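You operate a simulated robot arm through the tools that you are given. There is no shell and no other tool. Be economical: measure what you need, move in short steps, check, and stop when the job is done.

You are at the controls of a simulated two-armed robot. One attempt, no reset.

## Task
Pack the red and blue packets in the purple box and fasten it.
Fine: stand them upright; shut the lid; hold the box while you push the clasp up. Set down upright: what you pick out.

The check looks at the end state, three seconds after you hand in, the way a careful person would. Anything else that was tipped, shoved, dropped, spilled or broken makes it a failure. Lids that push on must go on centred and level and be pressed home; caps that screw on are set level and turned clockwise until they are tight.

## Robot
Two 7-joint arms with three-finger grippers on one trunk, on a base that drives. Base frame: it is fixed to the floor where the robot stands at the start and does not move with it; the origin is under the middle of the robot, x ahead of it, y to its left, z up; the surface under the hand at the start is at about z = 0.9. Lengths are in m, angles in degrees, forces in N, time in s.
The left shoulder is at the start at [0.075, 0.126, 1.175], the right one opposite. With the tool pointing down near the work surface each hand reaches from about 0.36 to 0.84 m from the robot's upright axis, wherever it stands, measured 20 degrees to its own side. Places, roughly: inside of the purple box [0.5, -0.2, 0.9]; purple box lid [0.5, -0.2, 1]; white box clasp [0.4, -0.3, 0.9]. Payload 2.94 kg a hand.
Tool frame (each hand has its own): the origin (TCP) lies between the finger pads and is the grasp point; the fingertips stand 0.03 m ahead of it; z points along the fingers, y is the line along which they close. The gripper opens to 0.128 m. The gripper's body begins 0.093 m behind the TCP.
Orientation is that of the tool frame in the base frame, as a unit quaternion [x, y, z, w]. With the fingers straight down and closing along the base's y, the tool's x points along the base's -x, its y along +y and its z along -z.

## Interface
- The arms move only by the tool arm_command. It takes "left_rows", "right_rows" or both (then of equal length, played together; a hand with none holds still); each is a list of rows, each a list of 7 numbers: the shift along the tool's x, y, z in units of 150 mm (1.0 is 150 mm), then the turn, a rotation vector about the tool's x, y, z in units of 60 degrees (1.0 is 60 degrees), then the finger opening in m, from 0 to 0.128. In form: [[dx, dy, dz, rx, ry, rz, fingers], ...]. A call has 1 to 8 rows; each row is the pose to reach, as a shift and turn from the pose commanded when the call began, along the tool's axes at that moment. A call with a number of a shift or a turn outside -1 to 1 is refused whole. Rows are played at 5 a second. More than 0.05 m and 8.6 degrees between two rows, or a gripper value outside its range, and nothing of the call is played. Where a pose cannot be reached the arm comes as near as it can. A force on the tool above 40 N (or 10 N above the force at the start of the call, whichever is more), or a blocked arm, ends the call early, and 0.2 s more pass. Each finger halts on what it meets, pressing with about 26 N; the grip force reading is that of the motor and also rises with nothing between the fingers. The clock runs only during rows and for 0.2 s after the last one: add rows that repeat a pose to give the fingers time. The reply holds the time, the measured pose of the TCP, the force on the tool along the base axes, the opening and the grip force, in the units named above and with some noise, with the torque about the TCP (base axes, N m) and any sound that the robot's microphone picked up, and new pictures: "pictures" is both (left out), scene, wrist or none (wrist: the cameras of the hands that moved).
- Cameras (640 x 400 px; columns grow to the right, rows downward): "scene" is now at [0.1876, -0.0485, 1.3404]; the picture's right is [-0.55, -0.83, 0.00], its down [-0.46, 0.31, -0.83] and it looks along [0.69, -0.46, -0.55] (base axes); focal length 225 px, centre (320, 200). "left" rides on the left gripper at [0.069, 0.015, -0.12] in its tool frame; the picture's right is [-0.22, 0.98, 0.00], its down [-0.82, -0.18, -0.54] and it looks along [-0.53, -0.12, 0.84] (tool axes); focal length 251 px, centre (320, 200). "right" rides on the right gripper at [0.069, -0.015, -0.12] in its tool frame; the picture's right is [0.21, 0.98, 0.00], its down [-0.82, 0.18, -0.54] and it looks along [-0.53, 0.12, 0.84] (tool axes); focal length 251 px, centre (320, 200). There is no depth. A picture from a camera that has moved, and an enlarged one, comes with that camera's place and axes in the base frame and with its lens.
- slide_trunk(by): slides the trunk up (or, below 0, down) by that many m; the arms and the scene camera ride with it, the base frame stays. It gives what a move gives, with no picture.
- steer(legs): drives the robot by 1 to 6 legs, each [ahead, left, turn to the left] in m, m and degrees, along the robot's own axes; the way and the turn of a leg run together, so that a leg with both is an arc; at most 1.5 m and 180 degrees a leg. The arms and the cameras ride along, it lands a little off, and it stops where it bumps. It gives what a move gives, and a new picture of the scene camera.
- aim_head(pan, tilt): turns the head with the scene camera to pan (to the left, within 80 degrees either way) and tilt (down, from -29 to 69), counted from straight ahead of the robot. It gives what a move gives, and a new picture of the scene camera.
- zoom(camera, box): a new picture of the part [left, top, right, bottom] of that camera's present view, enlarged. The clock stands still meanwhile.
- close_job(): hands the job in; it is judged then, once.

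Go step by step. Nothing tells you exact positions but the pictures and the camera data: compare them with the known pose of the tool, close in by small moves and look again before you grip or let go. The budget is 120 turns and 260 pictures, counting those below and the enlarged ones. Unless the task says otherwise, let go and move clear before handing in.

The tools are called by a JSON object that holds its "op" and its "data". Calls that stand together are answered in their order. arm_command: Moves the arms, as the interface text tells. Its arguments: {"type":"object","properties":{"left_rows":{"type":"array"},"right_rows":{"type":"array"},"pictures":{"type":"string","enum":["both","scene","wrist","none"]}},"required":[]} The other tools are called the same way: slide_trunk (by) slides the trunk up or down; steer (legs) drives the base; aim_head (pan, tilt) turns the head that bears the scene camera; zoom (camera, box) takes an enlarged picture of a part of a camera's view; close_job () hands the job in.

At the start:

```text
time_s: 0.0
left_tcp_pos: [0.5564, -0.011, 1.2348]
left_tool_rot: [-0.001, 1.0, 0.001, 0.0]
left_force: [0.5, -0.1, 0.0]
left_wrist_torque: [-0.01, -0.04, 0.01]
left_grip_width: 0.128
left_finger_force: 0.0
right_tcp_pos: [0.3884, -0.4826, 1.2152]
right_tool_rot: [0.001, 1.0, -0.001, -0.001]
right_force: [-0.3, -0.6, 0.2]
right_wrist_torque: [0.01, 0.02, 0.02]
right_grip_width: 0.128
right_finger_force: 0.2
trunk travel left (down, up): [-0.393, 0.154]
robot x, y, heading: [-0.0011, 0.003, 0.1]
head pan, tilt: [-33.7, 33.5]
```

scene: 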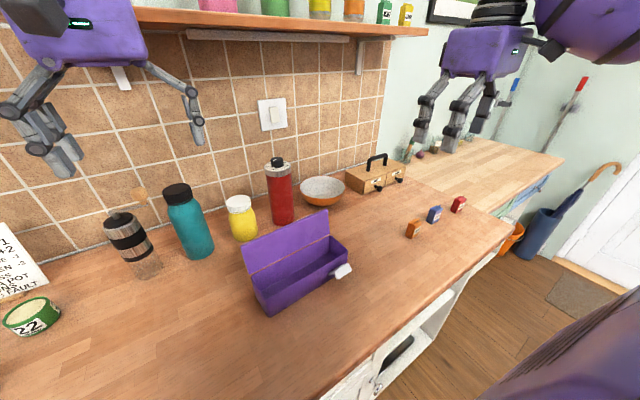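
right: 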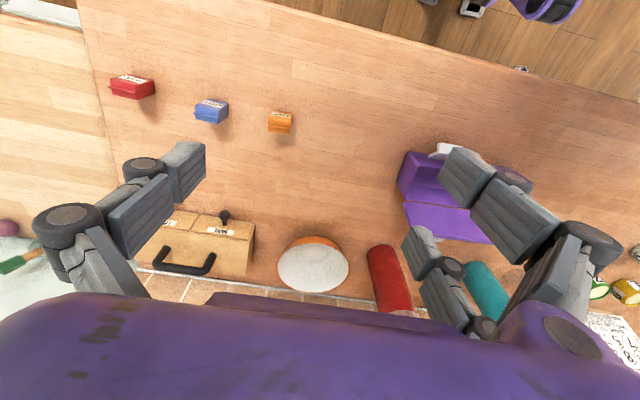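
left: 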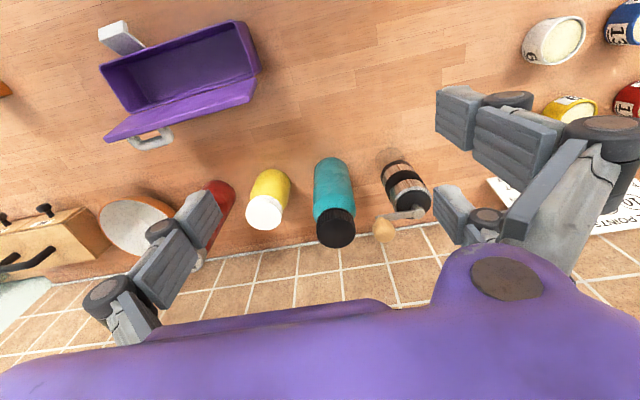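

The purple box stands open near the front, with its lid tilted back towards the wall. The red, blue and orange packets are to the right, at roughly (0.44,-0.77), (0.455,-0.65) and (0.446,-0.54). I'll zoom in on these first.

{"op": "zoom", "data": {"camera": "scene", "box": [380, 170, 500, 245]}}

{"op": "zoom", "data": {"camera": "scene", "box": [230, 200, 370, 320]}}

{"op": "zoom", "data": {"camera": "right", "box": [80, 50, 320, 200]}}

{"op": "zoom", "data": {"camera": "left", "box": [70, 0, 290, 160]}}

```text
5.33 times, centred on (440, 208) of scene
camera zoom: at [0.1876, -0.0485, 1.3404], right [-0.55, -0.83, 0.0], down [-0.46, 0.31, -0.83], along [0.69, -0.46, -0.55], focal length 1202 px, centre (-320, 160)
```

zoom: 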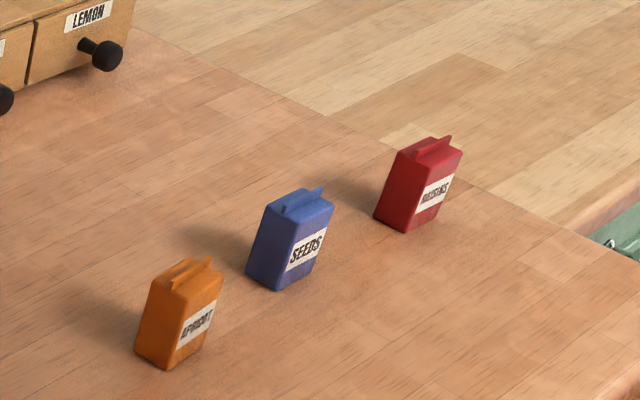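

```text
3.33 times, centred on (300, 260) of scene
camera zoom: at [0.1876, -0.0485, 1.3404], right [-0.55, -0.83, 0.0], down [-0.46, 0.31, -0.83], along [0.69, -0.46, -0.55], focal length 751 px, centre (387, 0)
```

zoom: 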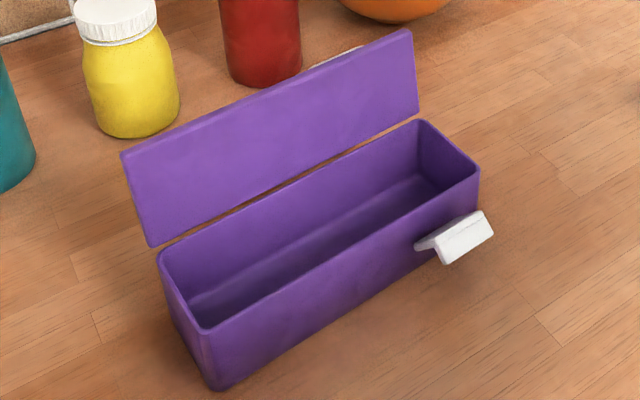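

```text
2.67 times, centred on (200, 125) of right
camera zoom: at [0.3205, -0.4992, 1.3349], right [-0.21, 0.98, 0.0], down [0.82, 0.18, 0.54], along [0.53, 0.12, -0.84], focal length 670 px, centre (640, 400)
```

zoom: 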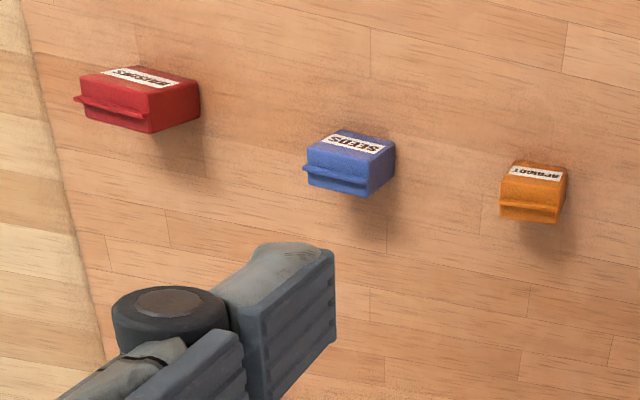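

```text
2.50 times, centred on (180, 80) of left
camera zoom: at [0.4875, 0.0031, 1.3555], right [0.21, 0.98, 0.0], down [0.82, -0.18, 0.54], along [0.53, -0.12, -0.84], focal length 629 px, centre (670, 500)
```

zoom: 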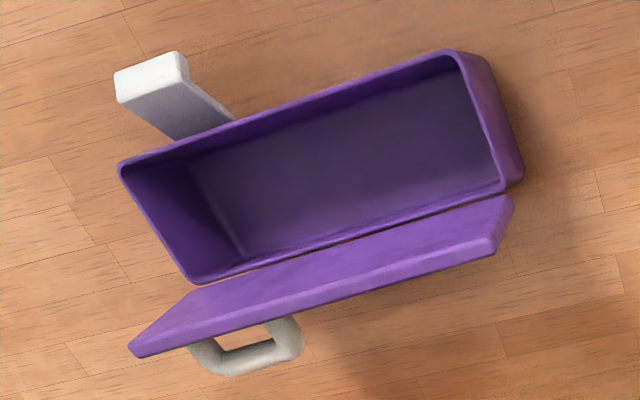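

The packets stand upright and are about 0.033 wide (y) and 0.02 deep. The box rim is at about z=0.96, with its footprint x 0.45..0.52, y -0.10..-0.306, yawed about 3°, with the clasp on the near side. Red is at the edge of my reach, so I'll drive 0.2 m to the right.

{"op": "steer", "data": {"legs": [[0, -0.2, 0]]}}

```text
time_s: 2.3
left_tcp_pos: [0.5555, -0.2092, 1.2375]
left_tool_rot: [0.003, 1.0, 0.0, 0.0]
left_force: [-0.9, -0.2, 0.1]
left_wrist_torque: [0.05, 0.01, 0.01]
left_grip_width: 0.1282
left_finger_force: 0.1
right_tcp_pos: [0.3856, -0.6812, 1.2152]
right_tool_rot: [0.003, 1.0, 0.001, 0.0]
right_force: [0.2, 0.0, 0.4]
right_wrist_torque: [0.0, 0.0, 0.01]
right_grip_width: 0.1283
right_finger_force: 0.2
trunk travel left (down, up): [-0.393, 0.154]
robot x, y, heading: [-0.0006, -0.1961, -0.3]
head pan, tilt: [-33.7, 33.5]
camera scene: at [0.1867, -0.245, 1.3404], right [-0.56, -0.83, 0.0], down [-0.46, 0.31, -0.83], along [0.69, -0.47, -0.55], focal length 225 px, centre (320, 200)
```

scene: 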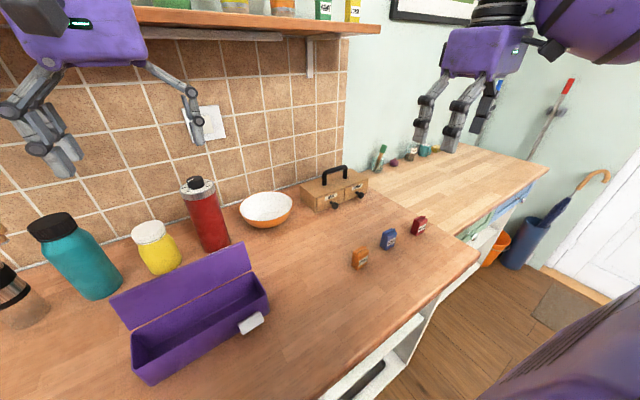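

I'm moving the right hand to above the red packet for a wrist view.

{"op": "arm_command", "data": {"right_rows": [[-0.09, -0.14, 0.225, 0, 0, 0, 0.11], [-0.18, -0.28, 0.45, 0, 0, 0, 0.09], [-0.27, -0.42, 0.675, 0, 0, 0, 0.07], [-0.36, -0.56, 0.9, 0, 0, 0, 0.07], [-0.36, -0.56, 0.9, 0, 0, 0, 0.07]]}}

{"op": "zoom", "data": {"camera": "scene", "box": [330, 190, 450, 280]}}

```text
time_s: 3.5
left_tcp_pos: [0.5564, -0.2088, 1.2364]
left_tool_rot: [0.003, 1.0, -0.001, 0.0]
left_force: [-0.5, 0.1, -0.2]
left_wrist_torque: [-0.02, 0.01, -0.02]
left_grip_width: 0.1278
left_finger_force: 0.1
right_tcp_pos: [0.4389, -0.7655, 1.0801]
right_tool_rot: [0.002, 1.0, -0.001, 0.001]
right_force: [0.3, -0.2, 0.0]
right_wrist_torque: [-0.01, 0.02, 0.0]
right_grip_width: 0.0702
right_finger_force: 0.0
trunk travel left (down, up): [-0.393, 0.154]
robot x, y, heading: [0.0011, -0.1957, -0.2]
head pan, tilt: [-33.7, 33.5]
camera scene: at [0.1862, -0.2445, 1.3405], right [-0.56, -0.83, 0.0], down [-0.46, 0.31, -0.83], along [0.69, -0.47, -0.55], focal length 225 px, centre (320, 200)
camera right: at [0.3711, -0.7811, 1.2001], right [-0.21, 0.98, 0.0], down [0.82, 0.18, 0.54], along [0.53, 0.11, -0.84], focal length 251 px, centre (320, 200)
```

scene: 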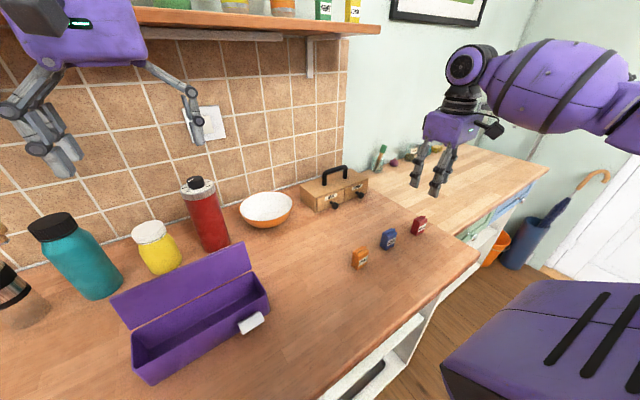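
right: 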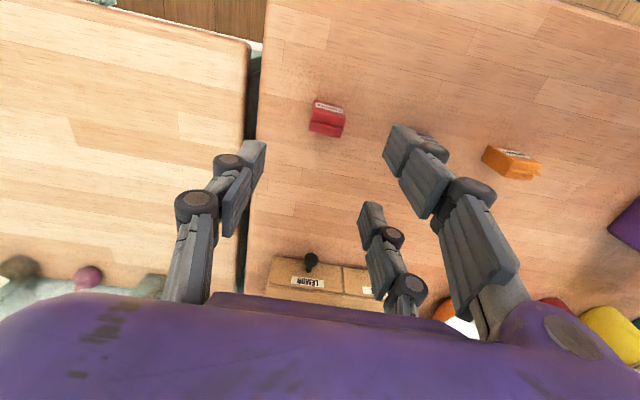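

```text
4.44 times, centred on (390, 235) of scene
camera zoom: at [0.1862, -0.2445, 1.3405], right [-0.56, -0.83, 0.0], down [-0.46, 0.31, -0.83], along [0.69, -0.47, -0.55], focal length 1002 px, centre (9, 44)
```

zoom: 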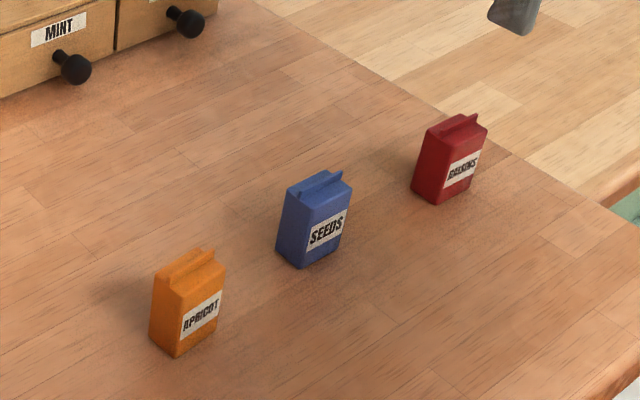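

Red is at about (0.44,-0.764) and the hand is centred over it. I'll descend partway and check.

{"op": "arm_command", "data": {"right_rows": [[0, 0.01, 0.27, 0, 0, 0, 0.07], [0, 0.01, 0.53, 0, 0, 0, 0.07], [0, 0.01, 0.53, 0, 0, 0, 0.07]]}}

```text
time_s: 4.3
left_tcp_pos: [0.5556, -0.2097, 1.2352]
left_tool_rot: [0.003, 1.0, 0.0, 0.001]
left_force: [1.0, -0.4, 0.5]
left_wrist_torque: [0.0, 0.02, 0.01]
left_grip_width: 0.1278
left_finger_force: 0.1
right_tcp_pos: [0.4396, -0.7657, 1.0021]
right_tool_rot: [0.003, 1.0, 0.0, 0.0]
right_force: [0.4, 0.0, -0.3]
right_wrist_torque: [0.02, -0.01, 0.02]
right_grip_width: 0.0701
right_finger_force: 0.0
trunk travel left (down, up): [-0.393, 0.154]
robot x, y, heading: [-0.0018, -0.1992, -0.3]
head pan, tilt: [-33.7, 33.5]
camera scene: at [0.1866, -0.2448, 1.3404], right [-0.56, -0.83, 0.0], down [-0.46, 0.31, -0.83], along [0.69, -0.47, -0.55], focal length 225 px, centre (320, 200)
camera right: at [0.3713, -0.7816, 1.1211], right [-0.21, 0.98, 0.0], down [0.82, 0.18, 0.54], along [0.53, 0.11, -0.84], focal length 251 px, centre (320, 200)
```

scene: 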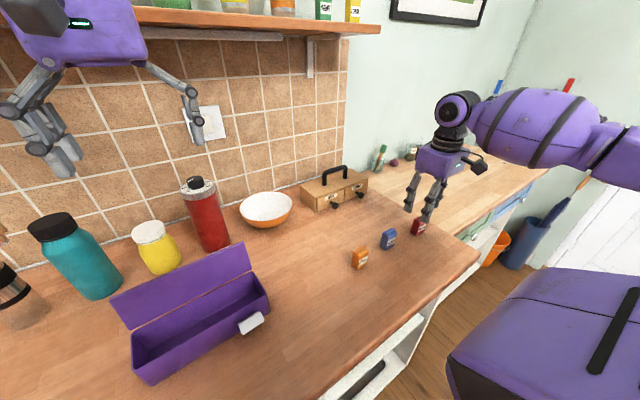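
right: 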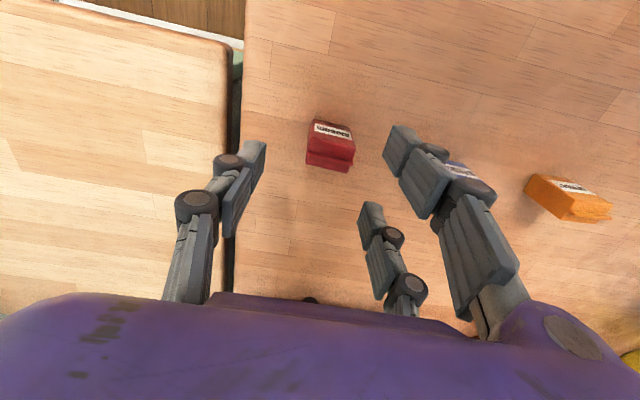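

Before going lower I want to check the finger geometry close up.

{"op": "zoom", "data": {"camera": "scene", "box": [380, 130, 480, 260]}}

{"op": "zoom", "data": {"camera": "right", "box": [200, 80, 460, 300]}}

{"op": "zoom", "data": {"camera": "scene", "box": [0, 0, 240, 190]}}

```text
3.08 times, centred on (430, 195) of scene
camera zoom: at [0.1866, -0.2448, 1.3404], right [-0.56, -0.83, 0.0], down [-0.46, 0.31, -0.83], along [0.69, -0.47, -0.55], focal length 694 px, centre (-18, 215)
```

zoom: 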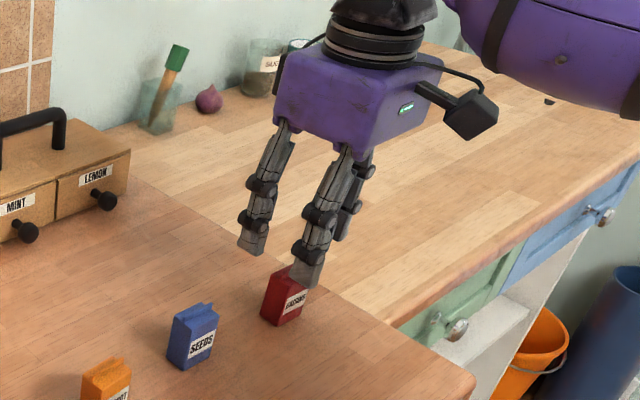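

```text
1.82 times, centred on (330, 190) of right
camera zoom: at [0.3713, -0.7816, 1.1211], right [-0.21, 0.98, 0.0], down [0.82, 0.18, 0.54], along [0.53, 0.11, -0.84], focal length 457 px, centre (302, 218)
```

zoom: 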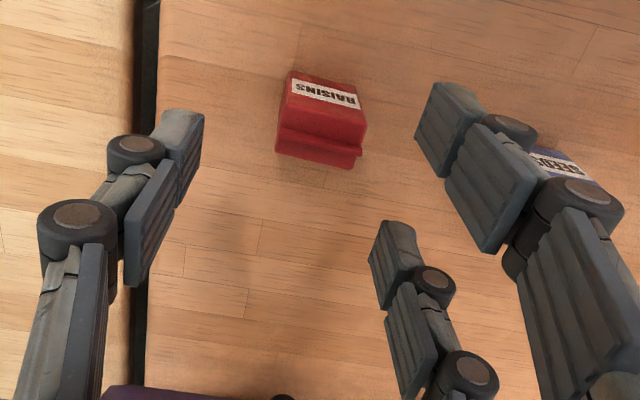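

```text
2.11 times, centred on (120, 95) of scene
camera zoom: at [0.1866, -0.2448, 1.3404], right [-0.56, -0.83, 0.0], down [-0.46, 0.31, -0.83], along [0.69, -0.47, -0.55], focal length 474 px, centre (741, 421)
```

zoom: 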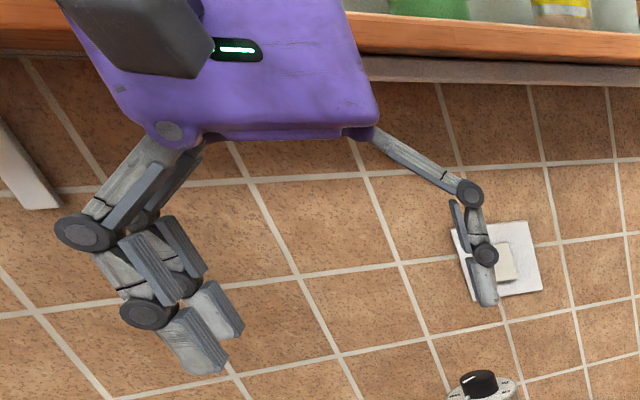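

The hand looks three-fingered, but the stated geometry is two-fingered. I'll descend to grip height at z≈0.94 and close in stages.

{"op": "arm_command", "data": {"right_rows": [[0.01, 0.02, 0.21, 0, 0, 0, 0.07], [0.01, 0.02, 0.413, 0, 0, 0, 0.07], [0.01, 0.02, 0.413, 0, 0, 0, 0.05]]}}

{"op": "zoom", "data": {"camera": "scene", "box": [380, 160, 460, 260]}}

```text
time_s: 5.1
left_tcp_pos: [0.5554, -0.2106, 1.2366]
left_tool_rot: [0.003, 1.0, 0.0, 0.0]
left_force: [-0.2, -0.2, -0.5]
left_wrist_torque: [0.0, -0.01, -0.03]
left_grip_width: 0.1279
left_finger_force: 0.2
right_tcp_pos: [0.4391, -0.7626, 0.9399]
right_tool_rot: [0.003, 1.0, -0.001, -0.001]
right_force: [0.0, -0.1, -0.1]
right_wrist_torque: [0.0, -0.02, 0.0]
right_grip_width: 0.0501
right_finger_force: 0.0
trunk travel left (down, up): [-0.393, 0.154]
robot x, y, heading: [-0.0009, -0.1967, -0.2]
head pan, tilt: [-33.7, 33.5]
camera scene: at [0.1866, -0.2448, 1.3404], right [-0.56, -0.83, 0.0], down [-0.46, 0.31, -0.83], along [0.69, -0.47, -0.55], focal length 225 px, centre (320, 200)
camera right: at [0.3705, -0.7777, 1.0598], right [-0.21, 0.98, 0.0], down [0.82, 0.18, 0.54], along [0.53, 0.11, -0.84], focal length 251 px, centre (320, 200)
```

scene: 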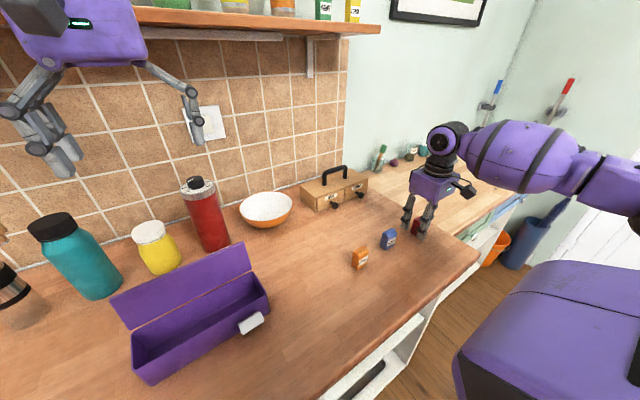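
right: 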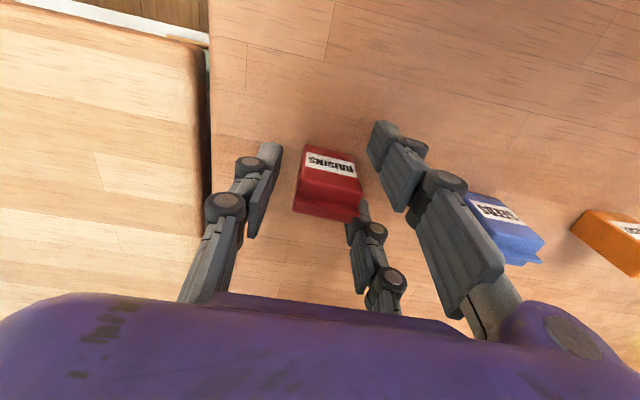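

```text
4.00 times, centred on (420, 210) of scene
camera zoom: at [0.1866, -0.2448, 1.3404], right [-0.56, -0.83, 0.0], down [-0.46, 0.31, -0.83], along [0.69, -0.47, -0.55], focal length 902 px, centre (-80, 160)
```

zoom: 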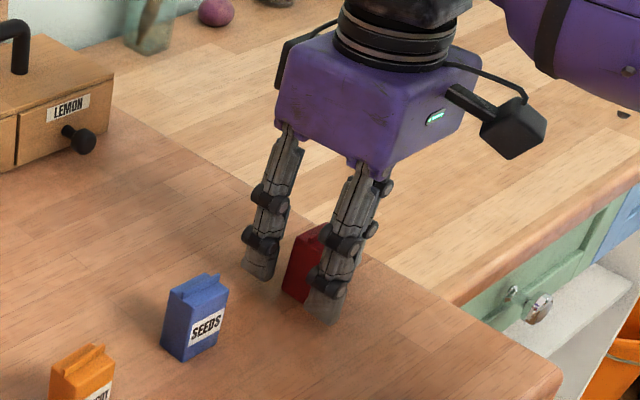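

The packet is between the fingers, so I'll close slowly.

{"op": "arm_command", "data": {"right_rows": [[0, 0, 0, 0, 0, 0, 0.042], [0, 0, 0, 0, 0, 0, 0.036], [0, 0, 0, 0, 0, 0, 0.032], [0, 0, 0, 0, 0, 0, 0.03]], "pictures": "wrist"}}

```text
time_s: 6.1
left_tcp_pos: [0.5552, -0.2094, 1.2359]
left_tool_rot: [0.003, 1.0, 0.0, 0.0]
left_force: [-0.3, -0.8, 0.9]
left_wrist_torque: [0.02, 0.01, 0.0]
left_grip_width: 0.1279
left_finger_force: 0.0
right_tcp_pos: [0.4386, -0.7622, 0.9411]
right_tool_rot: [0.004, 1.0, 0.0, 0.0]
right_force: [0.1, 0.0, 0.0]
right_wrist_torque: [0.0, 0.03, -0.03]
right_grip_width: 0.0298
right_finger_force: 0.1
trunk travel left (down, up): [-0.393, 0.154]
robot x, y, heading: [-0.0016, -0.1918, -0.2]
head pan, tilt: [-33.7, 33.5]
camera right: at [0.3705, -0.778, 1.0597], right [-0.21, 0.98, 0.0], down [0.82, 0.18, 0.54], along [0.53, 0.11, -0.84], focal length 251 px, centre (320, 200)
```

right: 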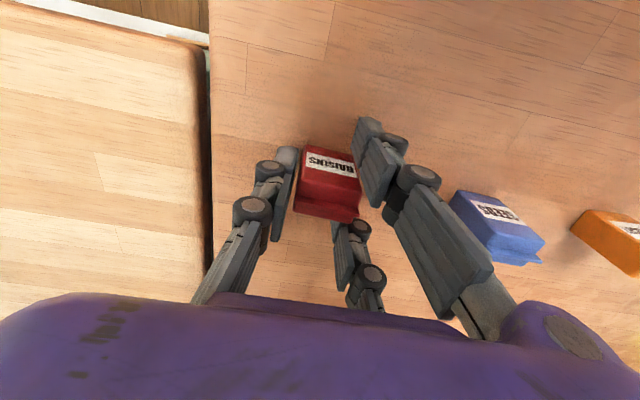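

There's no contact at 0.030, so I'll keep closing.

{"op": "arm_command", "data": {"right_rows": [[0, 0, 0, 0, 0, 0, 0.027], [0, 0, 0, 0, 0, 0, 0.024], [0, 0, 0, 0, 0, 0, 0.021]], "pictures": "wrist"}}

```text
time_s: 6.9
left_tcp_pos: [0.5556, -0.21, 1.2359]
left_tool_rot: [0.003, 1.0, 0.0, 0.0]
left_force: [-0.2, 0.1, -0.3]
left_wrist_torque: [0.03, 0.01, 0.01]
left_grip_width: 0.1281
left_finger_force: 0.1
right_tcp_pos: [0.4384, -0.7616, 0.9396]
right_tool_rot: [0.002, 1.0, 0.001, 0.0]
right_force: [1.0, -0.1, -0.2]
right_wrist_torque: [0.01, -0.05, 0.01]
right_grip_width: 0.0211
right_finger_force: 0.2
trunk travel left (down, up): [-0.393, 0.154]
robot x, y, heading: [-0.0028, -0.1948, -0.1]
head pan, tilt: [-33.7, 33.5]
camera right: at [0.3705, -0.778, 1.0598], right [-0.21, 0.98, 0.0], down [0.82, 0.18, 0.54], along [0.53, 0.11, -0.84], focal length 251 px, centre (320, 200)
```

right: 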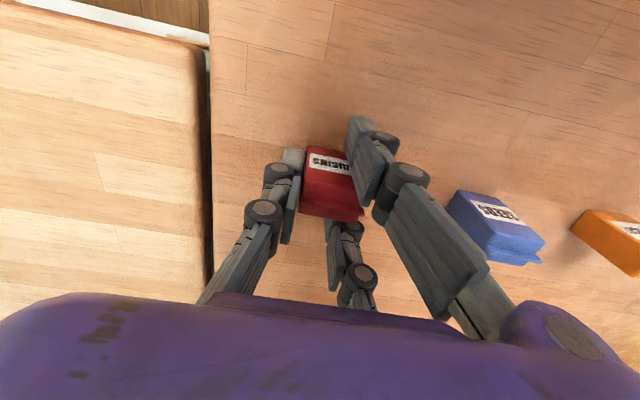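

The fingers seem to pass on both sides of the packet. I'll look closely before doing anything else.

{"op": "zoom", "data": {"camera": "right", "box": [240, 90, 440, 290]}}

{"op": "zoom", "data": {"camera": "scene", "box": [380, 170, 450, 250]}}

```text
2.00 times, centred on (340, 190) of right
camera zoom: at [0.3705, -0.778, 1.0598], right [-0.21, 0.98, 0.0], down [0.82, 0.18, 0.54], along [0.53, 0.11, -0.84], focal length 503 px, centre (280, 220)
```

zoom: 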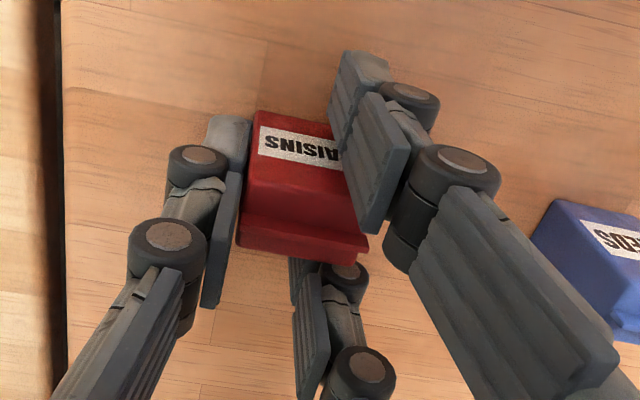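

```text
5.00 times, centred on (415, 210) of scene
camera zoom: at [0.1867, -0.2451, 1.3404], right [-0.56, -0.83, 0.0], down [-0.46, 0.31, -0.83], along [0.69, -0.47, -0.55], focal length 1127 px, centre (-155, 150)
```

zoom: 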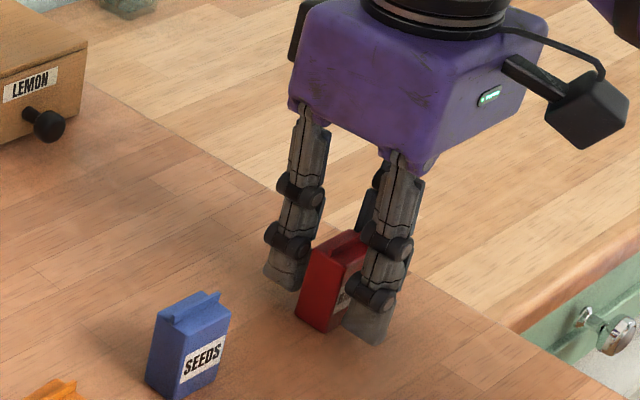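

The hand really is three-fingered. The pair is about 0.056 apart, so it straddles a 0.03-wide packet. I'll reopen, back off, and turn the wrist 90° so the fingers close across the thin side, offset so that the single finger and one of the pair both bear on it.

{"op": "arm_command", "data": {"right_rows": [[0, 0, 0, 0, 0, 0, 0.04], [0, 0, 0, 0, 0, 0, 0.05], [0, 0, -0.25, 0, 0, 0, 0.05], [0, 0, -0.5, 0, 0, 0, 0.05], [0, 0, -0.75, 0, 0, 0, 0.05], [0, 0, -0.93, 0, 0, 0, 0.05], [0, 0, -0.93, 0, 0, 0, 0.05]], "pictures": "wrist"}}

{"op": "arm_command", "data": {"right_rows": [[0, 0, 0, 0, 0, 0.14, 0.05], [0, 0, 0, 0, 0, 0.28, 0.05], [0, 0, 0, 0, 0, 0.42, 0.05], [0, 0, 0, 0, 0, 0.56, 0.05], [0, 0, 0, 0, 0, 0.7, 0.05], [0, 0, 0, 0, 0, 0.75, 0.05]], "pictures": "none"}}

{"op": "arm_command", "data": {"right_rows": [[0, 0, 0, 0, 0, 0.14, 0.05], [0, 0, 0, 0, 0, 0.28, 0.05], [0, 0, 0, 0, 0, 0.42, 0.05], [0, 0, 0, 0, 0, 0.56, 0.05], [0, 0, 0, 0, 0, 0.7, 0.05], [0, 0, 0, 0, 0, 0.75, 0.05], [0, 0, 0, 0, 0, 0.75, 0.05]]}}

```text
time_s: 8.5
left_tcp_pos: [0.5564, -0.2093, 1.2364]
left_tool_rot: [0.003, 1.0, 0.001, 0.0]
left_force: [-0.2, -0.2, 0.1]
left_wrist_torque: [-0.01, 0.0, 0.0]
left_grip_width: 0.1278
left_finger_force: 0.0
right_tcp_pos: [0.4385, -0.7618, 1.0772]
right_tool_rot: [0.003, 1.0, 0.0, 0.0]
right_force: [-0.2, -0.1, 0.1]
right_wrist_torque: [0.02, 0.02, 0.01]
right_grip_width: 0.0501
right_finger_force: 0.0
trunk travel left (down, up): [-0.393, 0.154]
robot x, y, heading: [-0.0011, -0.1955, -0.1]
head pan, tilt: [-33.7, 33.5]
camera right: at [0.3719, -0.7773, 1.1974], right [-0.21, 0.98, 0.0], down [0.82, 0.18, 0.54], along [0.53, 0.11, -0.84], focal length 251 px, centre (320, 200)
```

right: 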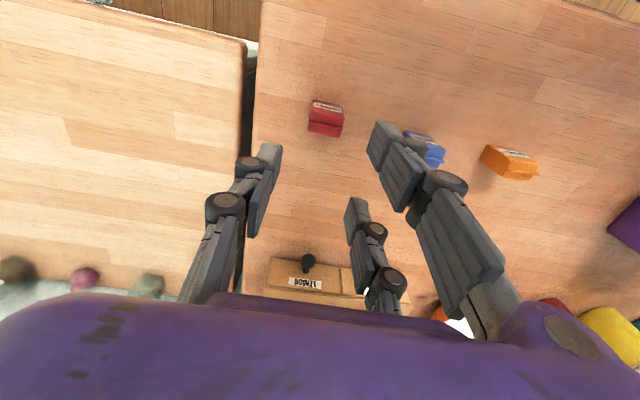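

```text
time_s: 9.9
left_tcp_pos: [0.555, -0.2099, 1.2349]
left_tool_rot: [0.002, 1.0, 0.0, 0.0]
left_force: [0.2, 0.0, -0.2]
left_wrist_torque: [0.02, 0.01, 0.05]
left_grip_width: 0.1281
left_finger_force: 0.1
right_tcp_pos: [0.4372, -0.7606, 1.078]
right_tool_rot: [0.387, 0.922, 0.0, 0.0]
right_force: [-0.4, -0.1, -0.1]
right_wrist_torque: [0.01, 0.04, 0.0]
right_grip_width: 0.05
right_finger_force: 0.2
trunk travel left (down, up): [-0.393, 0.154]
robot x, y, heading: [0.0021, -0.1929, 0.0]
head pan, tilt: [-33.7, 33.5]
```

```text
time_s: 11.5
left_tcp_pos: [0.5557, -0.21, 1.2348]
left_tool_rot: [0.002, 1.0, -0.001, 0.0]
left_force: [-0.3, 0.3, -0.5]
left_wrist_torque: [-0.03, -0.01, 0.03]
left_grip_width: 0.1281
left_finger_force: 0.1
right_tcp_pos: [0.4369, -0.7608, 1.077]
right_tool_rot: [0.71, 0.704, 0.001, 0.0]
right_force: [1.3, 0.2, -1.0]
right_wrist_torque: [0.01, 0.0, 0.0]
right_grip_width: 0.0501
right_finger_force: 0.0
trunk travel left (down, up): [-0.393, 0.154]
robot x, y, heading: [-0.0009, -0.1912, -0.4]
head pan, tilt: [-33.7, 33.5]
camera scene: at [0.1867, -0.2451, 1.3404], right [-0.56, -0.83, 0.0], down [-0.46, 0.31, -0.83], along [0.69, -0.47, -0.55], focal length 225 px, centre (320, 200)
camera right: at [0.4234, -0.6933, 1.1969], right [0.98, 0.21, 0.0], down [0.17, -0.82, 0.54], along [0.11, -0.53, -0.84], focal length 251 px, centre (320, 200)
```

scene: 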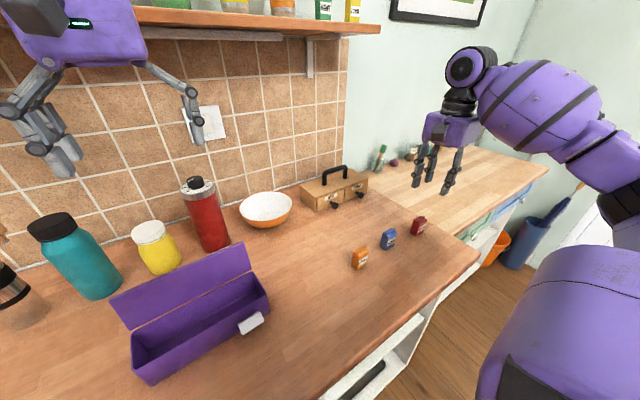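
right: 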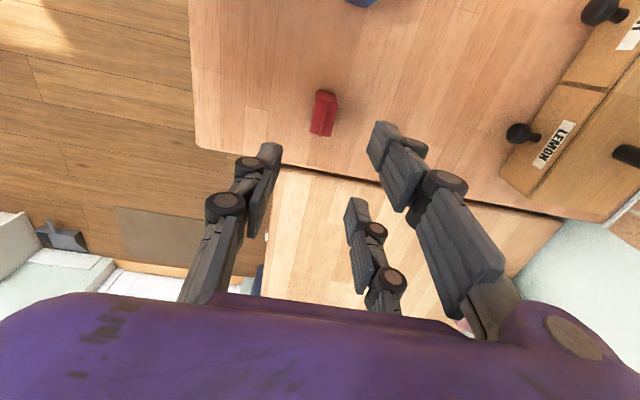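

The wrist is turned, and the fingers now close along x. I'll measure the red packet precisely.

{"op": "zoom", "data": {"camera": "right", "box": [260, 60, 400, 180]}}

{"op": "zoom", "data": {"camera": "scene", "box": [376, 205, 440, 255]}}

```text
3.33 times, centred on (330, 120) of right
camera zoom: at [0.4234, -0.6933, 1.1969], right [0.98, 0.21, 0.0], down [0.17, -0.82, 0.54], along [0.11, -0.53, -0.84], focal length 838 px, centre (287, 467)
```

zoom: 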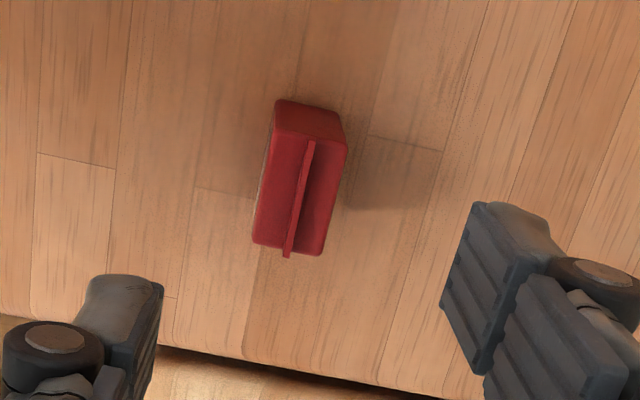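

```text
8.00 times, centred on (408, 230) of scene
camera zoom: at [0.1867, -0.2451, 1.3404], right [-0.56, -0.83, 0.0], down [-0.46, 0.31, -0.83], along [0.69, -0.47, -0.55], focal length 1803 px, centre (-384, -40)
```

zoom: 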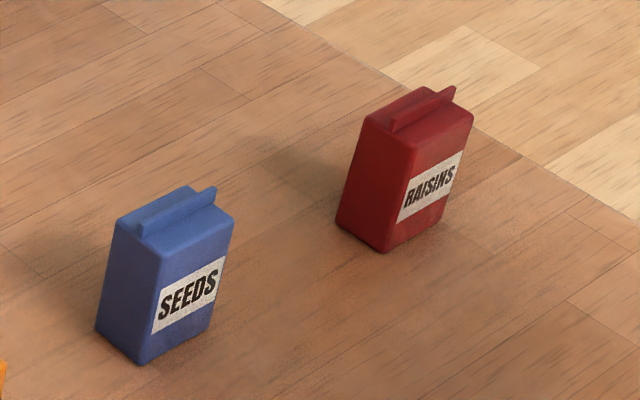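

The red body spans x 0.430–0.451, y −0.774–−0.741, with its top at 0.947. I'll offset the TCP to y=−0.7715 so two opposing fingers bear on it, then descend to z=0.952.

{"op": "arm_command", "data": {"right_rows": [[-0.071, 0.024, 0.2, 0, 0, 0, 0.05], [-0.071, 0.024, 0.45, 0, 0, 0, 0.05], [-0.071, 0.024, 0.6, 0, 0, 0, 0.05], [-0.071, 0.024, 0.833, 0, 0, 0, 0.05], [-0.071, 0.024, 0.833, 0, 0, 0, 0.05]]}}

{"op": "zoom", "data": {"camera": "right", "box": [220, 80, 420, 260]}}

{"op": "zoom", "data": {"camera": "scene", "box": [376, 165, 450, 255]}}

```text
time_s: 12.7
left_tcp_pos: [0.556, -0.2098, 1.2359]
left_tool_rot: [0.003, 1.0, -0.001, 0.0]
left_force: [0.6, 0.4, 0.1]
left_wrist_torque: [-0.02, -0.03, 0.0]
left_grip_width: 0.1281
left_finger_force: 0.0
right_tcp_pos: [0.4404, -0.7739, 0.9503]
right_tool_rot: [0.71, 0.705, 0.0, 0.0]
right_force: [-0.3, -0.7, 0.7]
right_wrist_torque: [0.0, 0.0, 0.03]
right_grip_width: 0.0502
right_finger_force: 0.1
trunk travel left (down, up): [-0.393, 0.154]
robot x, y, heading: [-0.0004, -0.1952, -0.1]
head pan, tilt: [-33.7, 33.5]
camera scene: at [0.1865, -0.2447, 1.3404], right [-0.56, -0.83, 0.0], down [-0.46, 0.31, -0.83], along [0.69, -0.47, -0.55], focal length 225 px, centre (320, 200)
camera right: at [0.4265, -0.7049, 1.0711], right [0.98, 0.21, 0.0], down [0.18, -0.82, 0.54], along [0.11, -0.53, -0.84], focal length 251 px, centre (320, 200)
```

scene: 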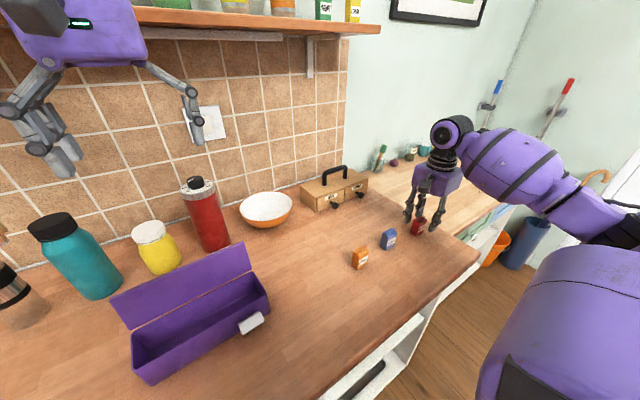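
right: 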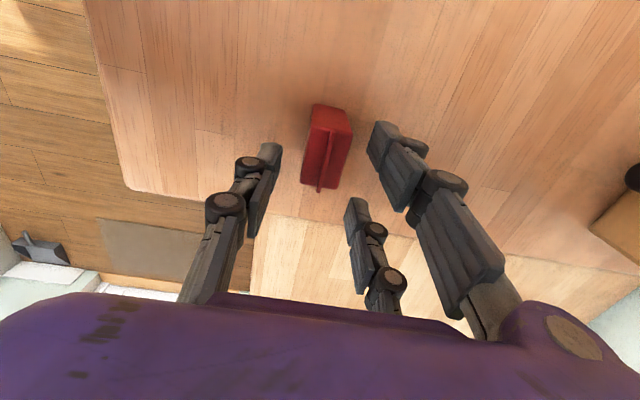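

```text
2.22 times, centred on (320, 170) of right
camera zoom: at [0.4265, -0.7049, 1.0711], right [0.98, 0.21, 0.0], down [0.18, -0.82, 0.54], along [0.11, -0.53, -0.84], focal length 559 px, centre (320, 267)
```

zoom: 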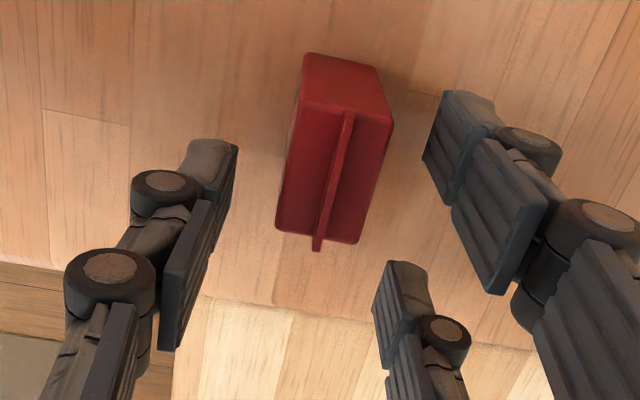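

```text
4.44 times, centred on (413, 210) of scene
camera zoom: at [0.1865, -0.2447, 1.3404], right [-0.56, -0.83, 0.0], down [-0.46, 0.31, -0.83], along [0.69, -0.47, -0.55], focal length 1002 px, centre (-93, 156)
```

zoom: 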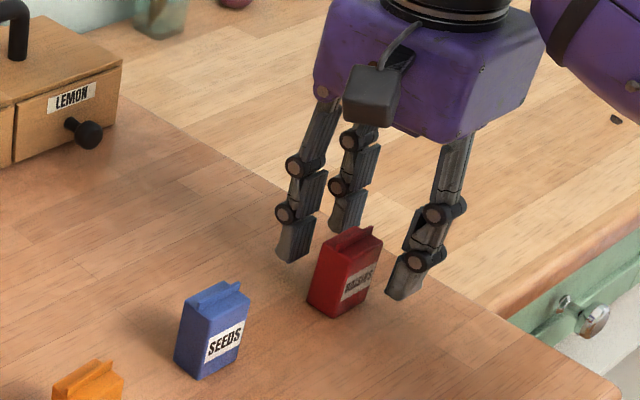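

The alignment is good. I'll shift 2.5 mm toward +y and close gently.

{"op": "arm_command", "data": {"right_rows": [[0.017, 0, 0, 0, 0, 0, 0.04], [0.017, 0, 0, 0, 0, 0, 0.03], [0.017, 0, 0, 0, 0, 0, 0.024], [0.017, 0, 0, 0, 0, 0, 0.02], [0.017, 0, 0, 0, 0, 0, 0.018]], "pictures": "wrist"}}

{"op": "zoom", "data": {"camera": "scene", "box": [376, 165, 450, 255]}}

```text
time_s: 13.9
left_tcp_pos: [0.5561, -0.2101, 1.2362]
left_tool_rot: [0.003, 1.0, 0.0, 0.0]
left_force: [0.6, -0.2, 0.4]
left_wrist_torque: [0.03, 0.0, -0.02]
left_grip_width: 0.1279
left_finger_force: 0.1
right_tcp_pos: [0.4407, -0.7708, 0.9518]
right_tool_rot: [0.71, 0.705, 0.0, 0.001]
right_force: [-0.6, 0.7, -0.7]
right_wrist_torque: [0.01, 0.0, 0.01]
right_grip_width: 0.0198
right_finger_force: 25.8
trunk travel left (down, up): [-0.393, 0.154]
robot x, y, heading: [0.0002, -0.1947, -0.3]
head pan, tilt: [-33.7, 33.5]
camera right: at [0.4267, -0.702, 1.0718], right [0.98, 0.21, 0.0], down [0.18, -0.82, 0.54], along [0.11, -0.53, -0.84], focal length 251 px, centre (320, 200)
```

right: 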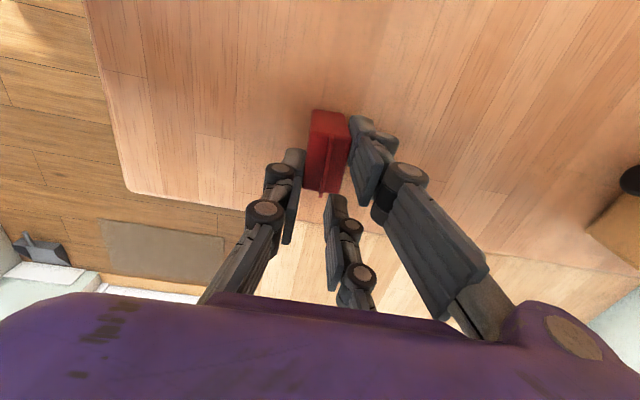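

```text
4.44 times, centred on (413, 210) of scene
camera zoom: at [0.1867, -0.2451, 1.3404], right [-0.56, -0.83, 0.0], down [-0.46, 0.31, -0.83], along [0.69, -0.47, -0.55], focal length 1002 px, centre (-93, 156)
```

zoom: 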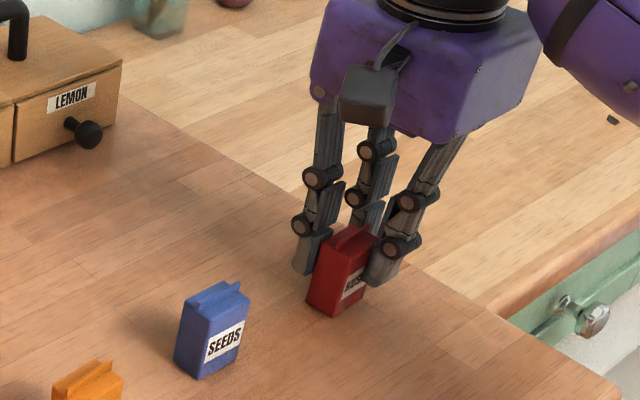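

It's gripped at 0.020 with force, and the packet didn't rotate. I'll lift and check.

{"op": "arm_command", "data": {"right_rows": [[0, 0, -0.1, 0, 0, 0, 0.01], [0, 0, -0.3, 0, 0, 0, 0.01], [0, 0, -0.5, 0, 0, 0, 0.01], [0, 0, -0.8, 0, 0, 0, 0.01], [0, 0, -0.8, 0, 0, 0, 0.01]]}}

{"op": "zoom", "data": {"camera": "scene", "box": [376, 125, 460, 235]}}

```text
time_s: 15.1
left_tcp_pos: [0.557, -0.2095, 1.2366]
left_tool_rot: [0.003, 1.0, 0.0, 0.0]
left_force: [-0.6, 0.3, 0.3]
left_wrist_torque: [0.02, -0.05, 0.0]
left_grip_width: 0.1278
left_finger_force: 0.1
right_tcp_pos: [0.4407, -0.7708, 1.07]
right_tool_rot: [0.709, 0.705, 0.0, -0.001]
right_force: [1.4, 0.1, -0.7]
right_wrist_torque: [0.03, 0.0, 0.01]
right_grip_width: 0.0198
right_finger_force: 26.5
trunk travel left (down, up): [-0.393, 0.154]
robot x, y, heading: [0.0013, -0.1932, -0.3]
head pan, tilt: [-33.7, 33.5]
camera scene: at [0.1871, -0.2457, 1.3403], right [-0.56, -0.83, 0.0], down [-0.46, 0.31, -0.83], along [0.69, -0.47, -0.55], focal length 225 px, centre (320, 200)
camera right: at [0.4262, -0.7026, 1.1903], right [0.98, 0.21, 0.0], down [0.18, -0.82, 0.54], along [0.11, -0.53, -0.84], focal length 251 px, centre (320, 200)
```

scene: 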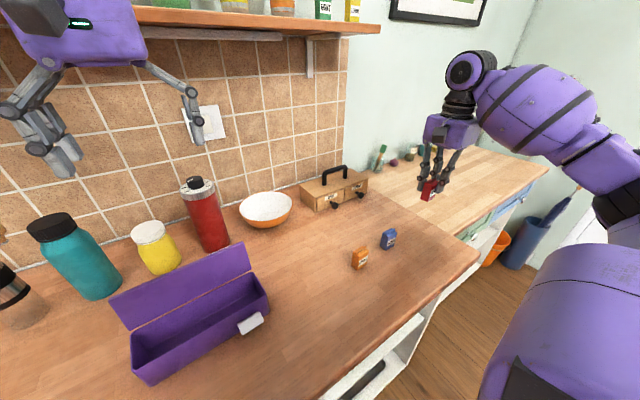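
right: 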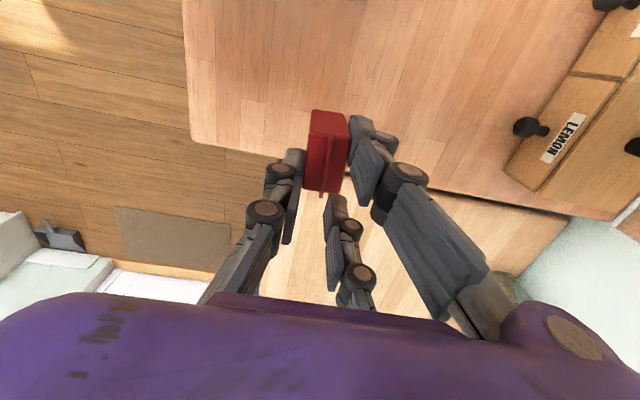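

```text
3.64 times, centred on (418, 180) of scene
camera zoom: at [0.1871, -0.2457, 1.3403], right [-0.56, -0.83, 0.0], down [-0.46, 0.31, -0.83], along [0.69, -0.47, -0.55], focal length 820 px, centre (-36, 273)
```

zoom: 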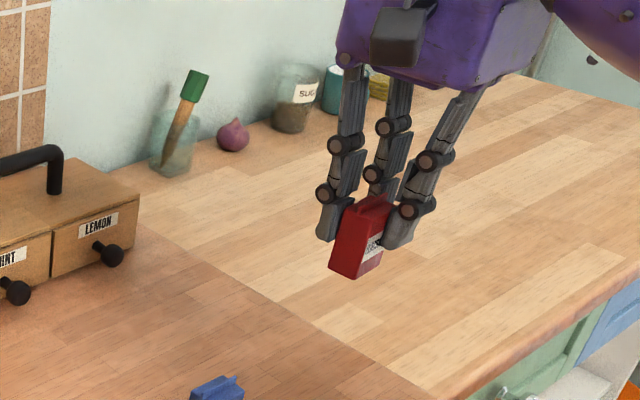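

The red packet is held upright. I'll carry it toward the box while moving the left hand out to the left.

{"op": "arm_command", "data": {"right_rows": [[0.33, 0.05, 0, 0, 0, 0, 0.01], [0.66, 0.1, 0, 0, 0, 0, 0.01], [0.98, 0.15, 0, 0, 0, 0, 0.01]], "left_rows": [[0, 0.33, 0, 0, 0, 0, 0.128], [0, 0.66, 0, 0, 0, 0, 0.128], [0, 0.98, 0, 0, 0, 0, 0.128]], "pictures": "none"}}

{"op": "arm_command", "data": {"right_rows": [[0.33, 0.05, 0, 0, 0, 0, 0.01], [0.66, 0.1, 0, 0, 0, 0, 0.01], [0.98, 0.14, 0, 0, 0, 0, 0.01]], "left_rows": [[0, 0.33, 0, 0, 0, 0, 0.128], [0, 0.66, 0, 0, 0, 0, 0.128], [0, 0.98, 0, 0, 0, 0, 0.128]], "pictures": "none"}}

{"op": "arm_command", "data": {"right_rows": [[0.33, 0, 0, 0, 0, 0, 0.01], [0.66, 0, 0, 0, 0, 0, 0.01], [0.98, 0, 0, 0, 0, -0.045, 0.01], [0.98, 0, 0, 0, 0, -0.045, 0.01]]}}

```text
time_s: 15.9
left_tcp_pos: [0.5569, -0.0573, 1.2353]
left_tool_rot: [0.002, 1.0, -0.001, 0.0]
left_force: [-0.4, 0.7, 0.0]
left_wrist_torque: [-0.1, 0.0, -0.01]
left_grip_width: 0.1282
left_finger_force: 0.0
right_tcp_pos: [0.466, -0.6168, 1.0747]
right_tool_rot: [0.709, 0.705, -0.001, 0.001]
right_force: [-0.4, 1.0, 0.0]
right_wrist_torque: [-0.08, 0.02, -0.01]
right_grip_width: 0.0196
right_finger_force: 26.3
trunk travel left (down, up): [-0.393, 0.154]
robot x, y, heading: [-0.0024, -0.1976, -0.3]
head pan, tilt: [-33.7, 33.5]
```

```text
time_s: 16.7
left_tcp_pos: [0.5563, 0.0886, 1.2344]
left_tool_rot: [0.003, 1.0, -0.002, 0.001]
left_force: [0.0, 0.6, 0.2]
left_wrist_torque: [-0.1, 0.0, 0.01]
left_grip_width: 0.128
left_finger_force: 0.0
right_tcp_pos: [0.4855, -0.4719, 1.078]
right_tool_rot: [0.71, 0.705, -0.001, 0.002]
right_force: [-0.8, 0.4, -0.1]
right_wrist_torque: [-0.05, 0.02, 0.0]
right_grip_width: 0.01
right_finger_force: 0.1
trunk travel left (down, up): [-0.393, 0.154]
robot x, y, heading: [-0.0029, -0.1956, -0.3]
head pan, tilt: [-33.7, 33.5]
```

```text
time_s: 17.7
left_tcp_pos: [0.5568, 0.0848, 1.2369]
left_tool_rot: [0.002, 1.0, 0.0, 0.0]
left_force: [-0.1, 0.1, -0.1]
left_wrist_torque: [0.06, 0.03, 0.02]
left_grip_width: 0.1278
left_finger_force: 0.2
right_tcp_pos: [0.488, -0.3299, 1.0753]
right_tool_rot: [0.693, 0.721, 0.001, 0.0]
right_force: [-0.7, 0.0, -0.1]
right_wrist_torque: [0.03, -0.01, -0.03]
right_grip_width: 0.01
right_finger_force: 0.1
trunk travel left (down, up): [-0.393, 0.154]
robot x, y, heading: [-0.002, -0.1925, -0.3]
head pan, tilt: [-33.7, 33.5]
camera scene: at [0.1863, -0.2459, 1.3404], right [-0.56, -0.83, 0.0], down [-0.46, 0.31, -0.83], along [0.69, -0.47, -0.55], focal length 225 px, centre (320, 200)
camera right: at [0.4709, -0.2616, 1.1959], right [0.97, 0.25, 0.0], down [0.21, -0.81, 0.54], along [0.14, -0.52, -0.84], focal length 251 px, centre (320, 200)
```

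scene: 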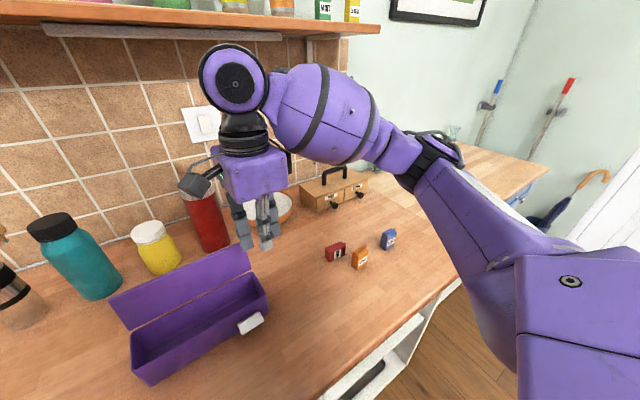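
right: 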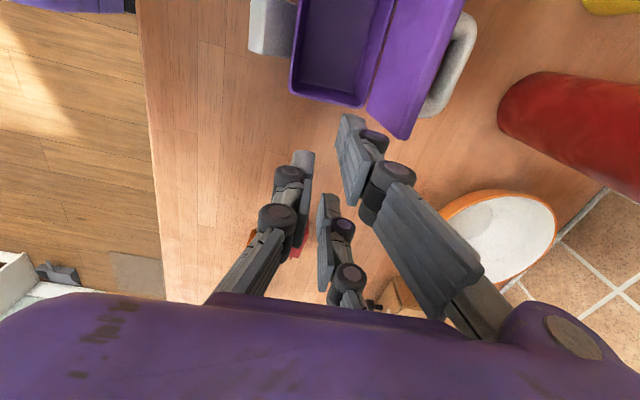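

The packet slipped out during the fast traverse and landed near the orange one. I'll look at what happened there.

{"op": "zoom", "data": {"camera": "scene", "box": [310, 220, 410, 290]}}

{"op": "zoom", "data": {"camera": "right", "box": [220, 90, 420, 310]}}

```text
5.71 times, centred on (360, 255) of scene
camera zoom: at [0.1863, -0.2459, 1.3404], right [-0.56, -0.83, 0.0], down [-0.46, 0.31, -0.83], along [0.69, -0.47, -0.55], focal length 1288 px, centre (91, -114)
```

zoom: 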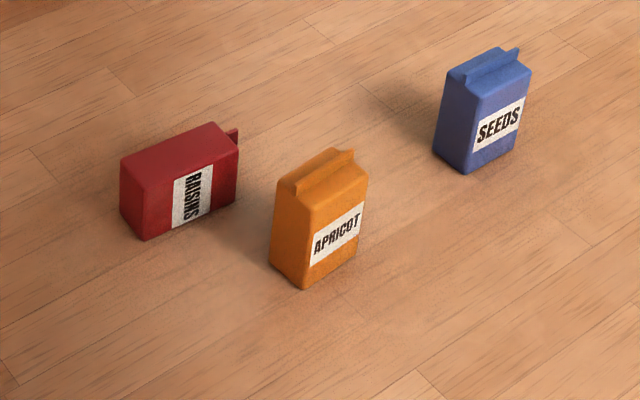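

```text
1.82 times, centred on (320, 200) of right
camera zoom: at [0.4709, -0.2616, 1.1959], right [0.97, 0.25, 0.0], down [0.21, -0.81, 0.54], along [0.14, -0.52, -0.84], focal length 457 px, centre (320, 200)
```

zoom: 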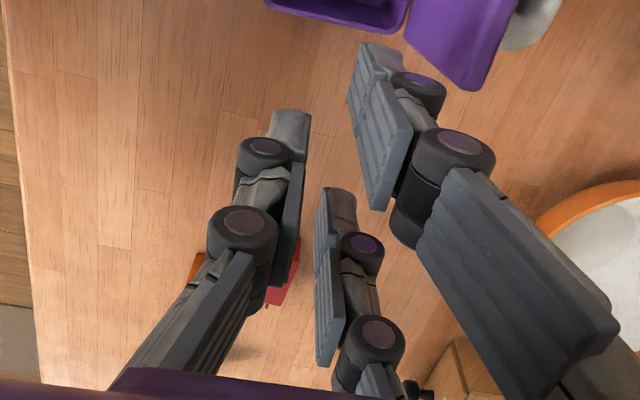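

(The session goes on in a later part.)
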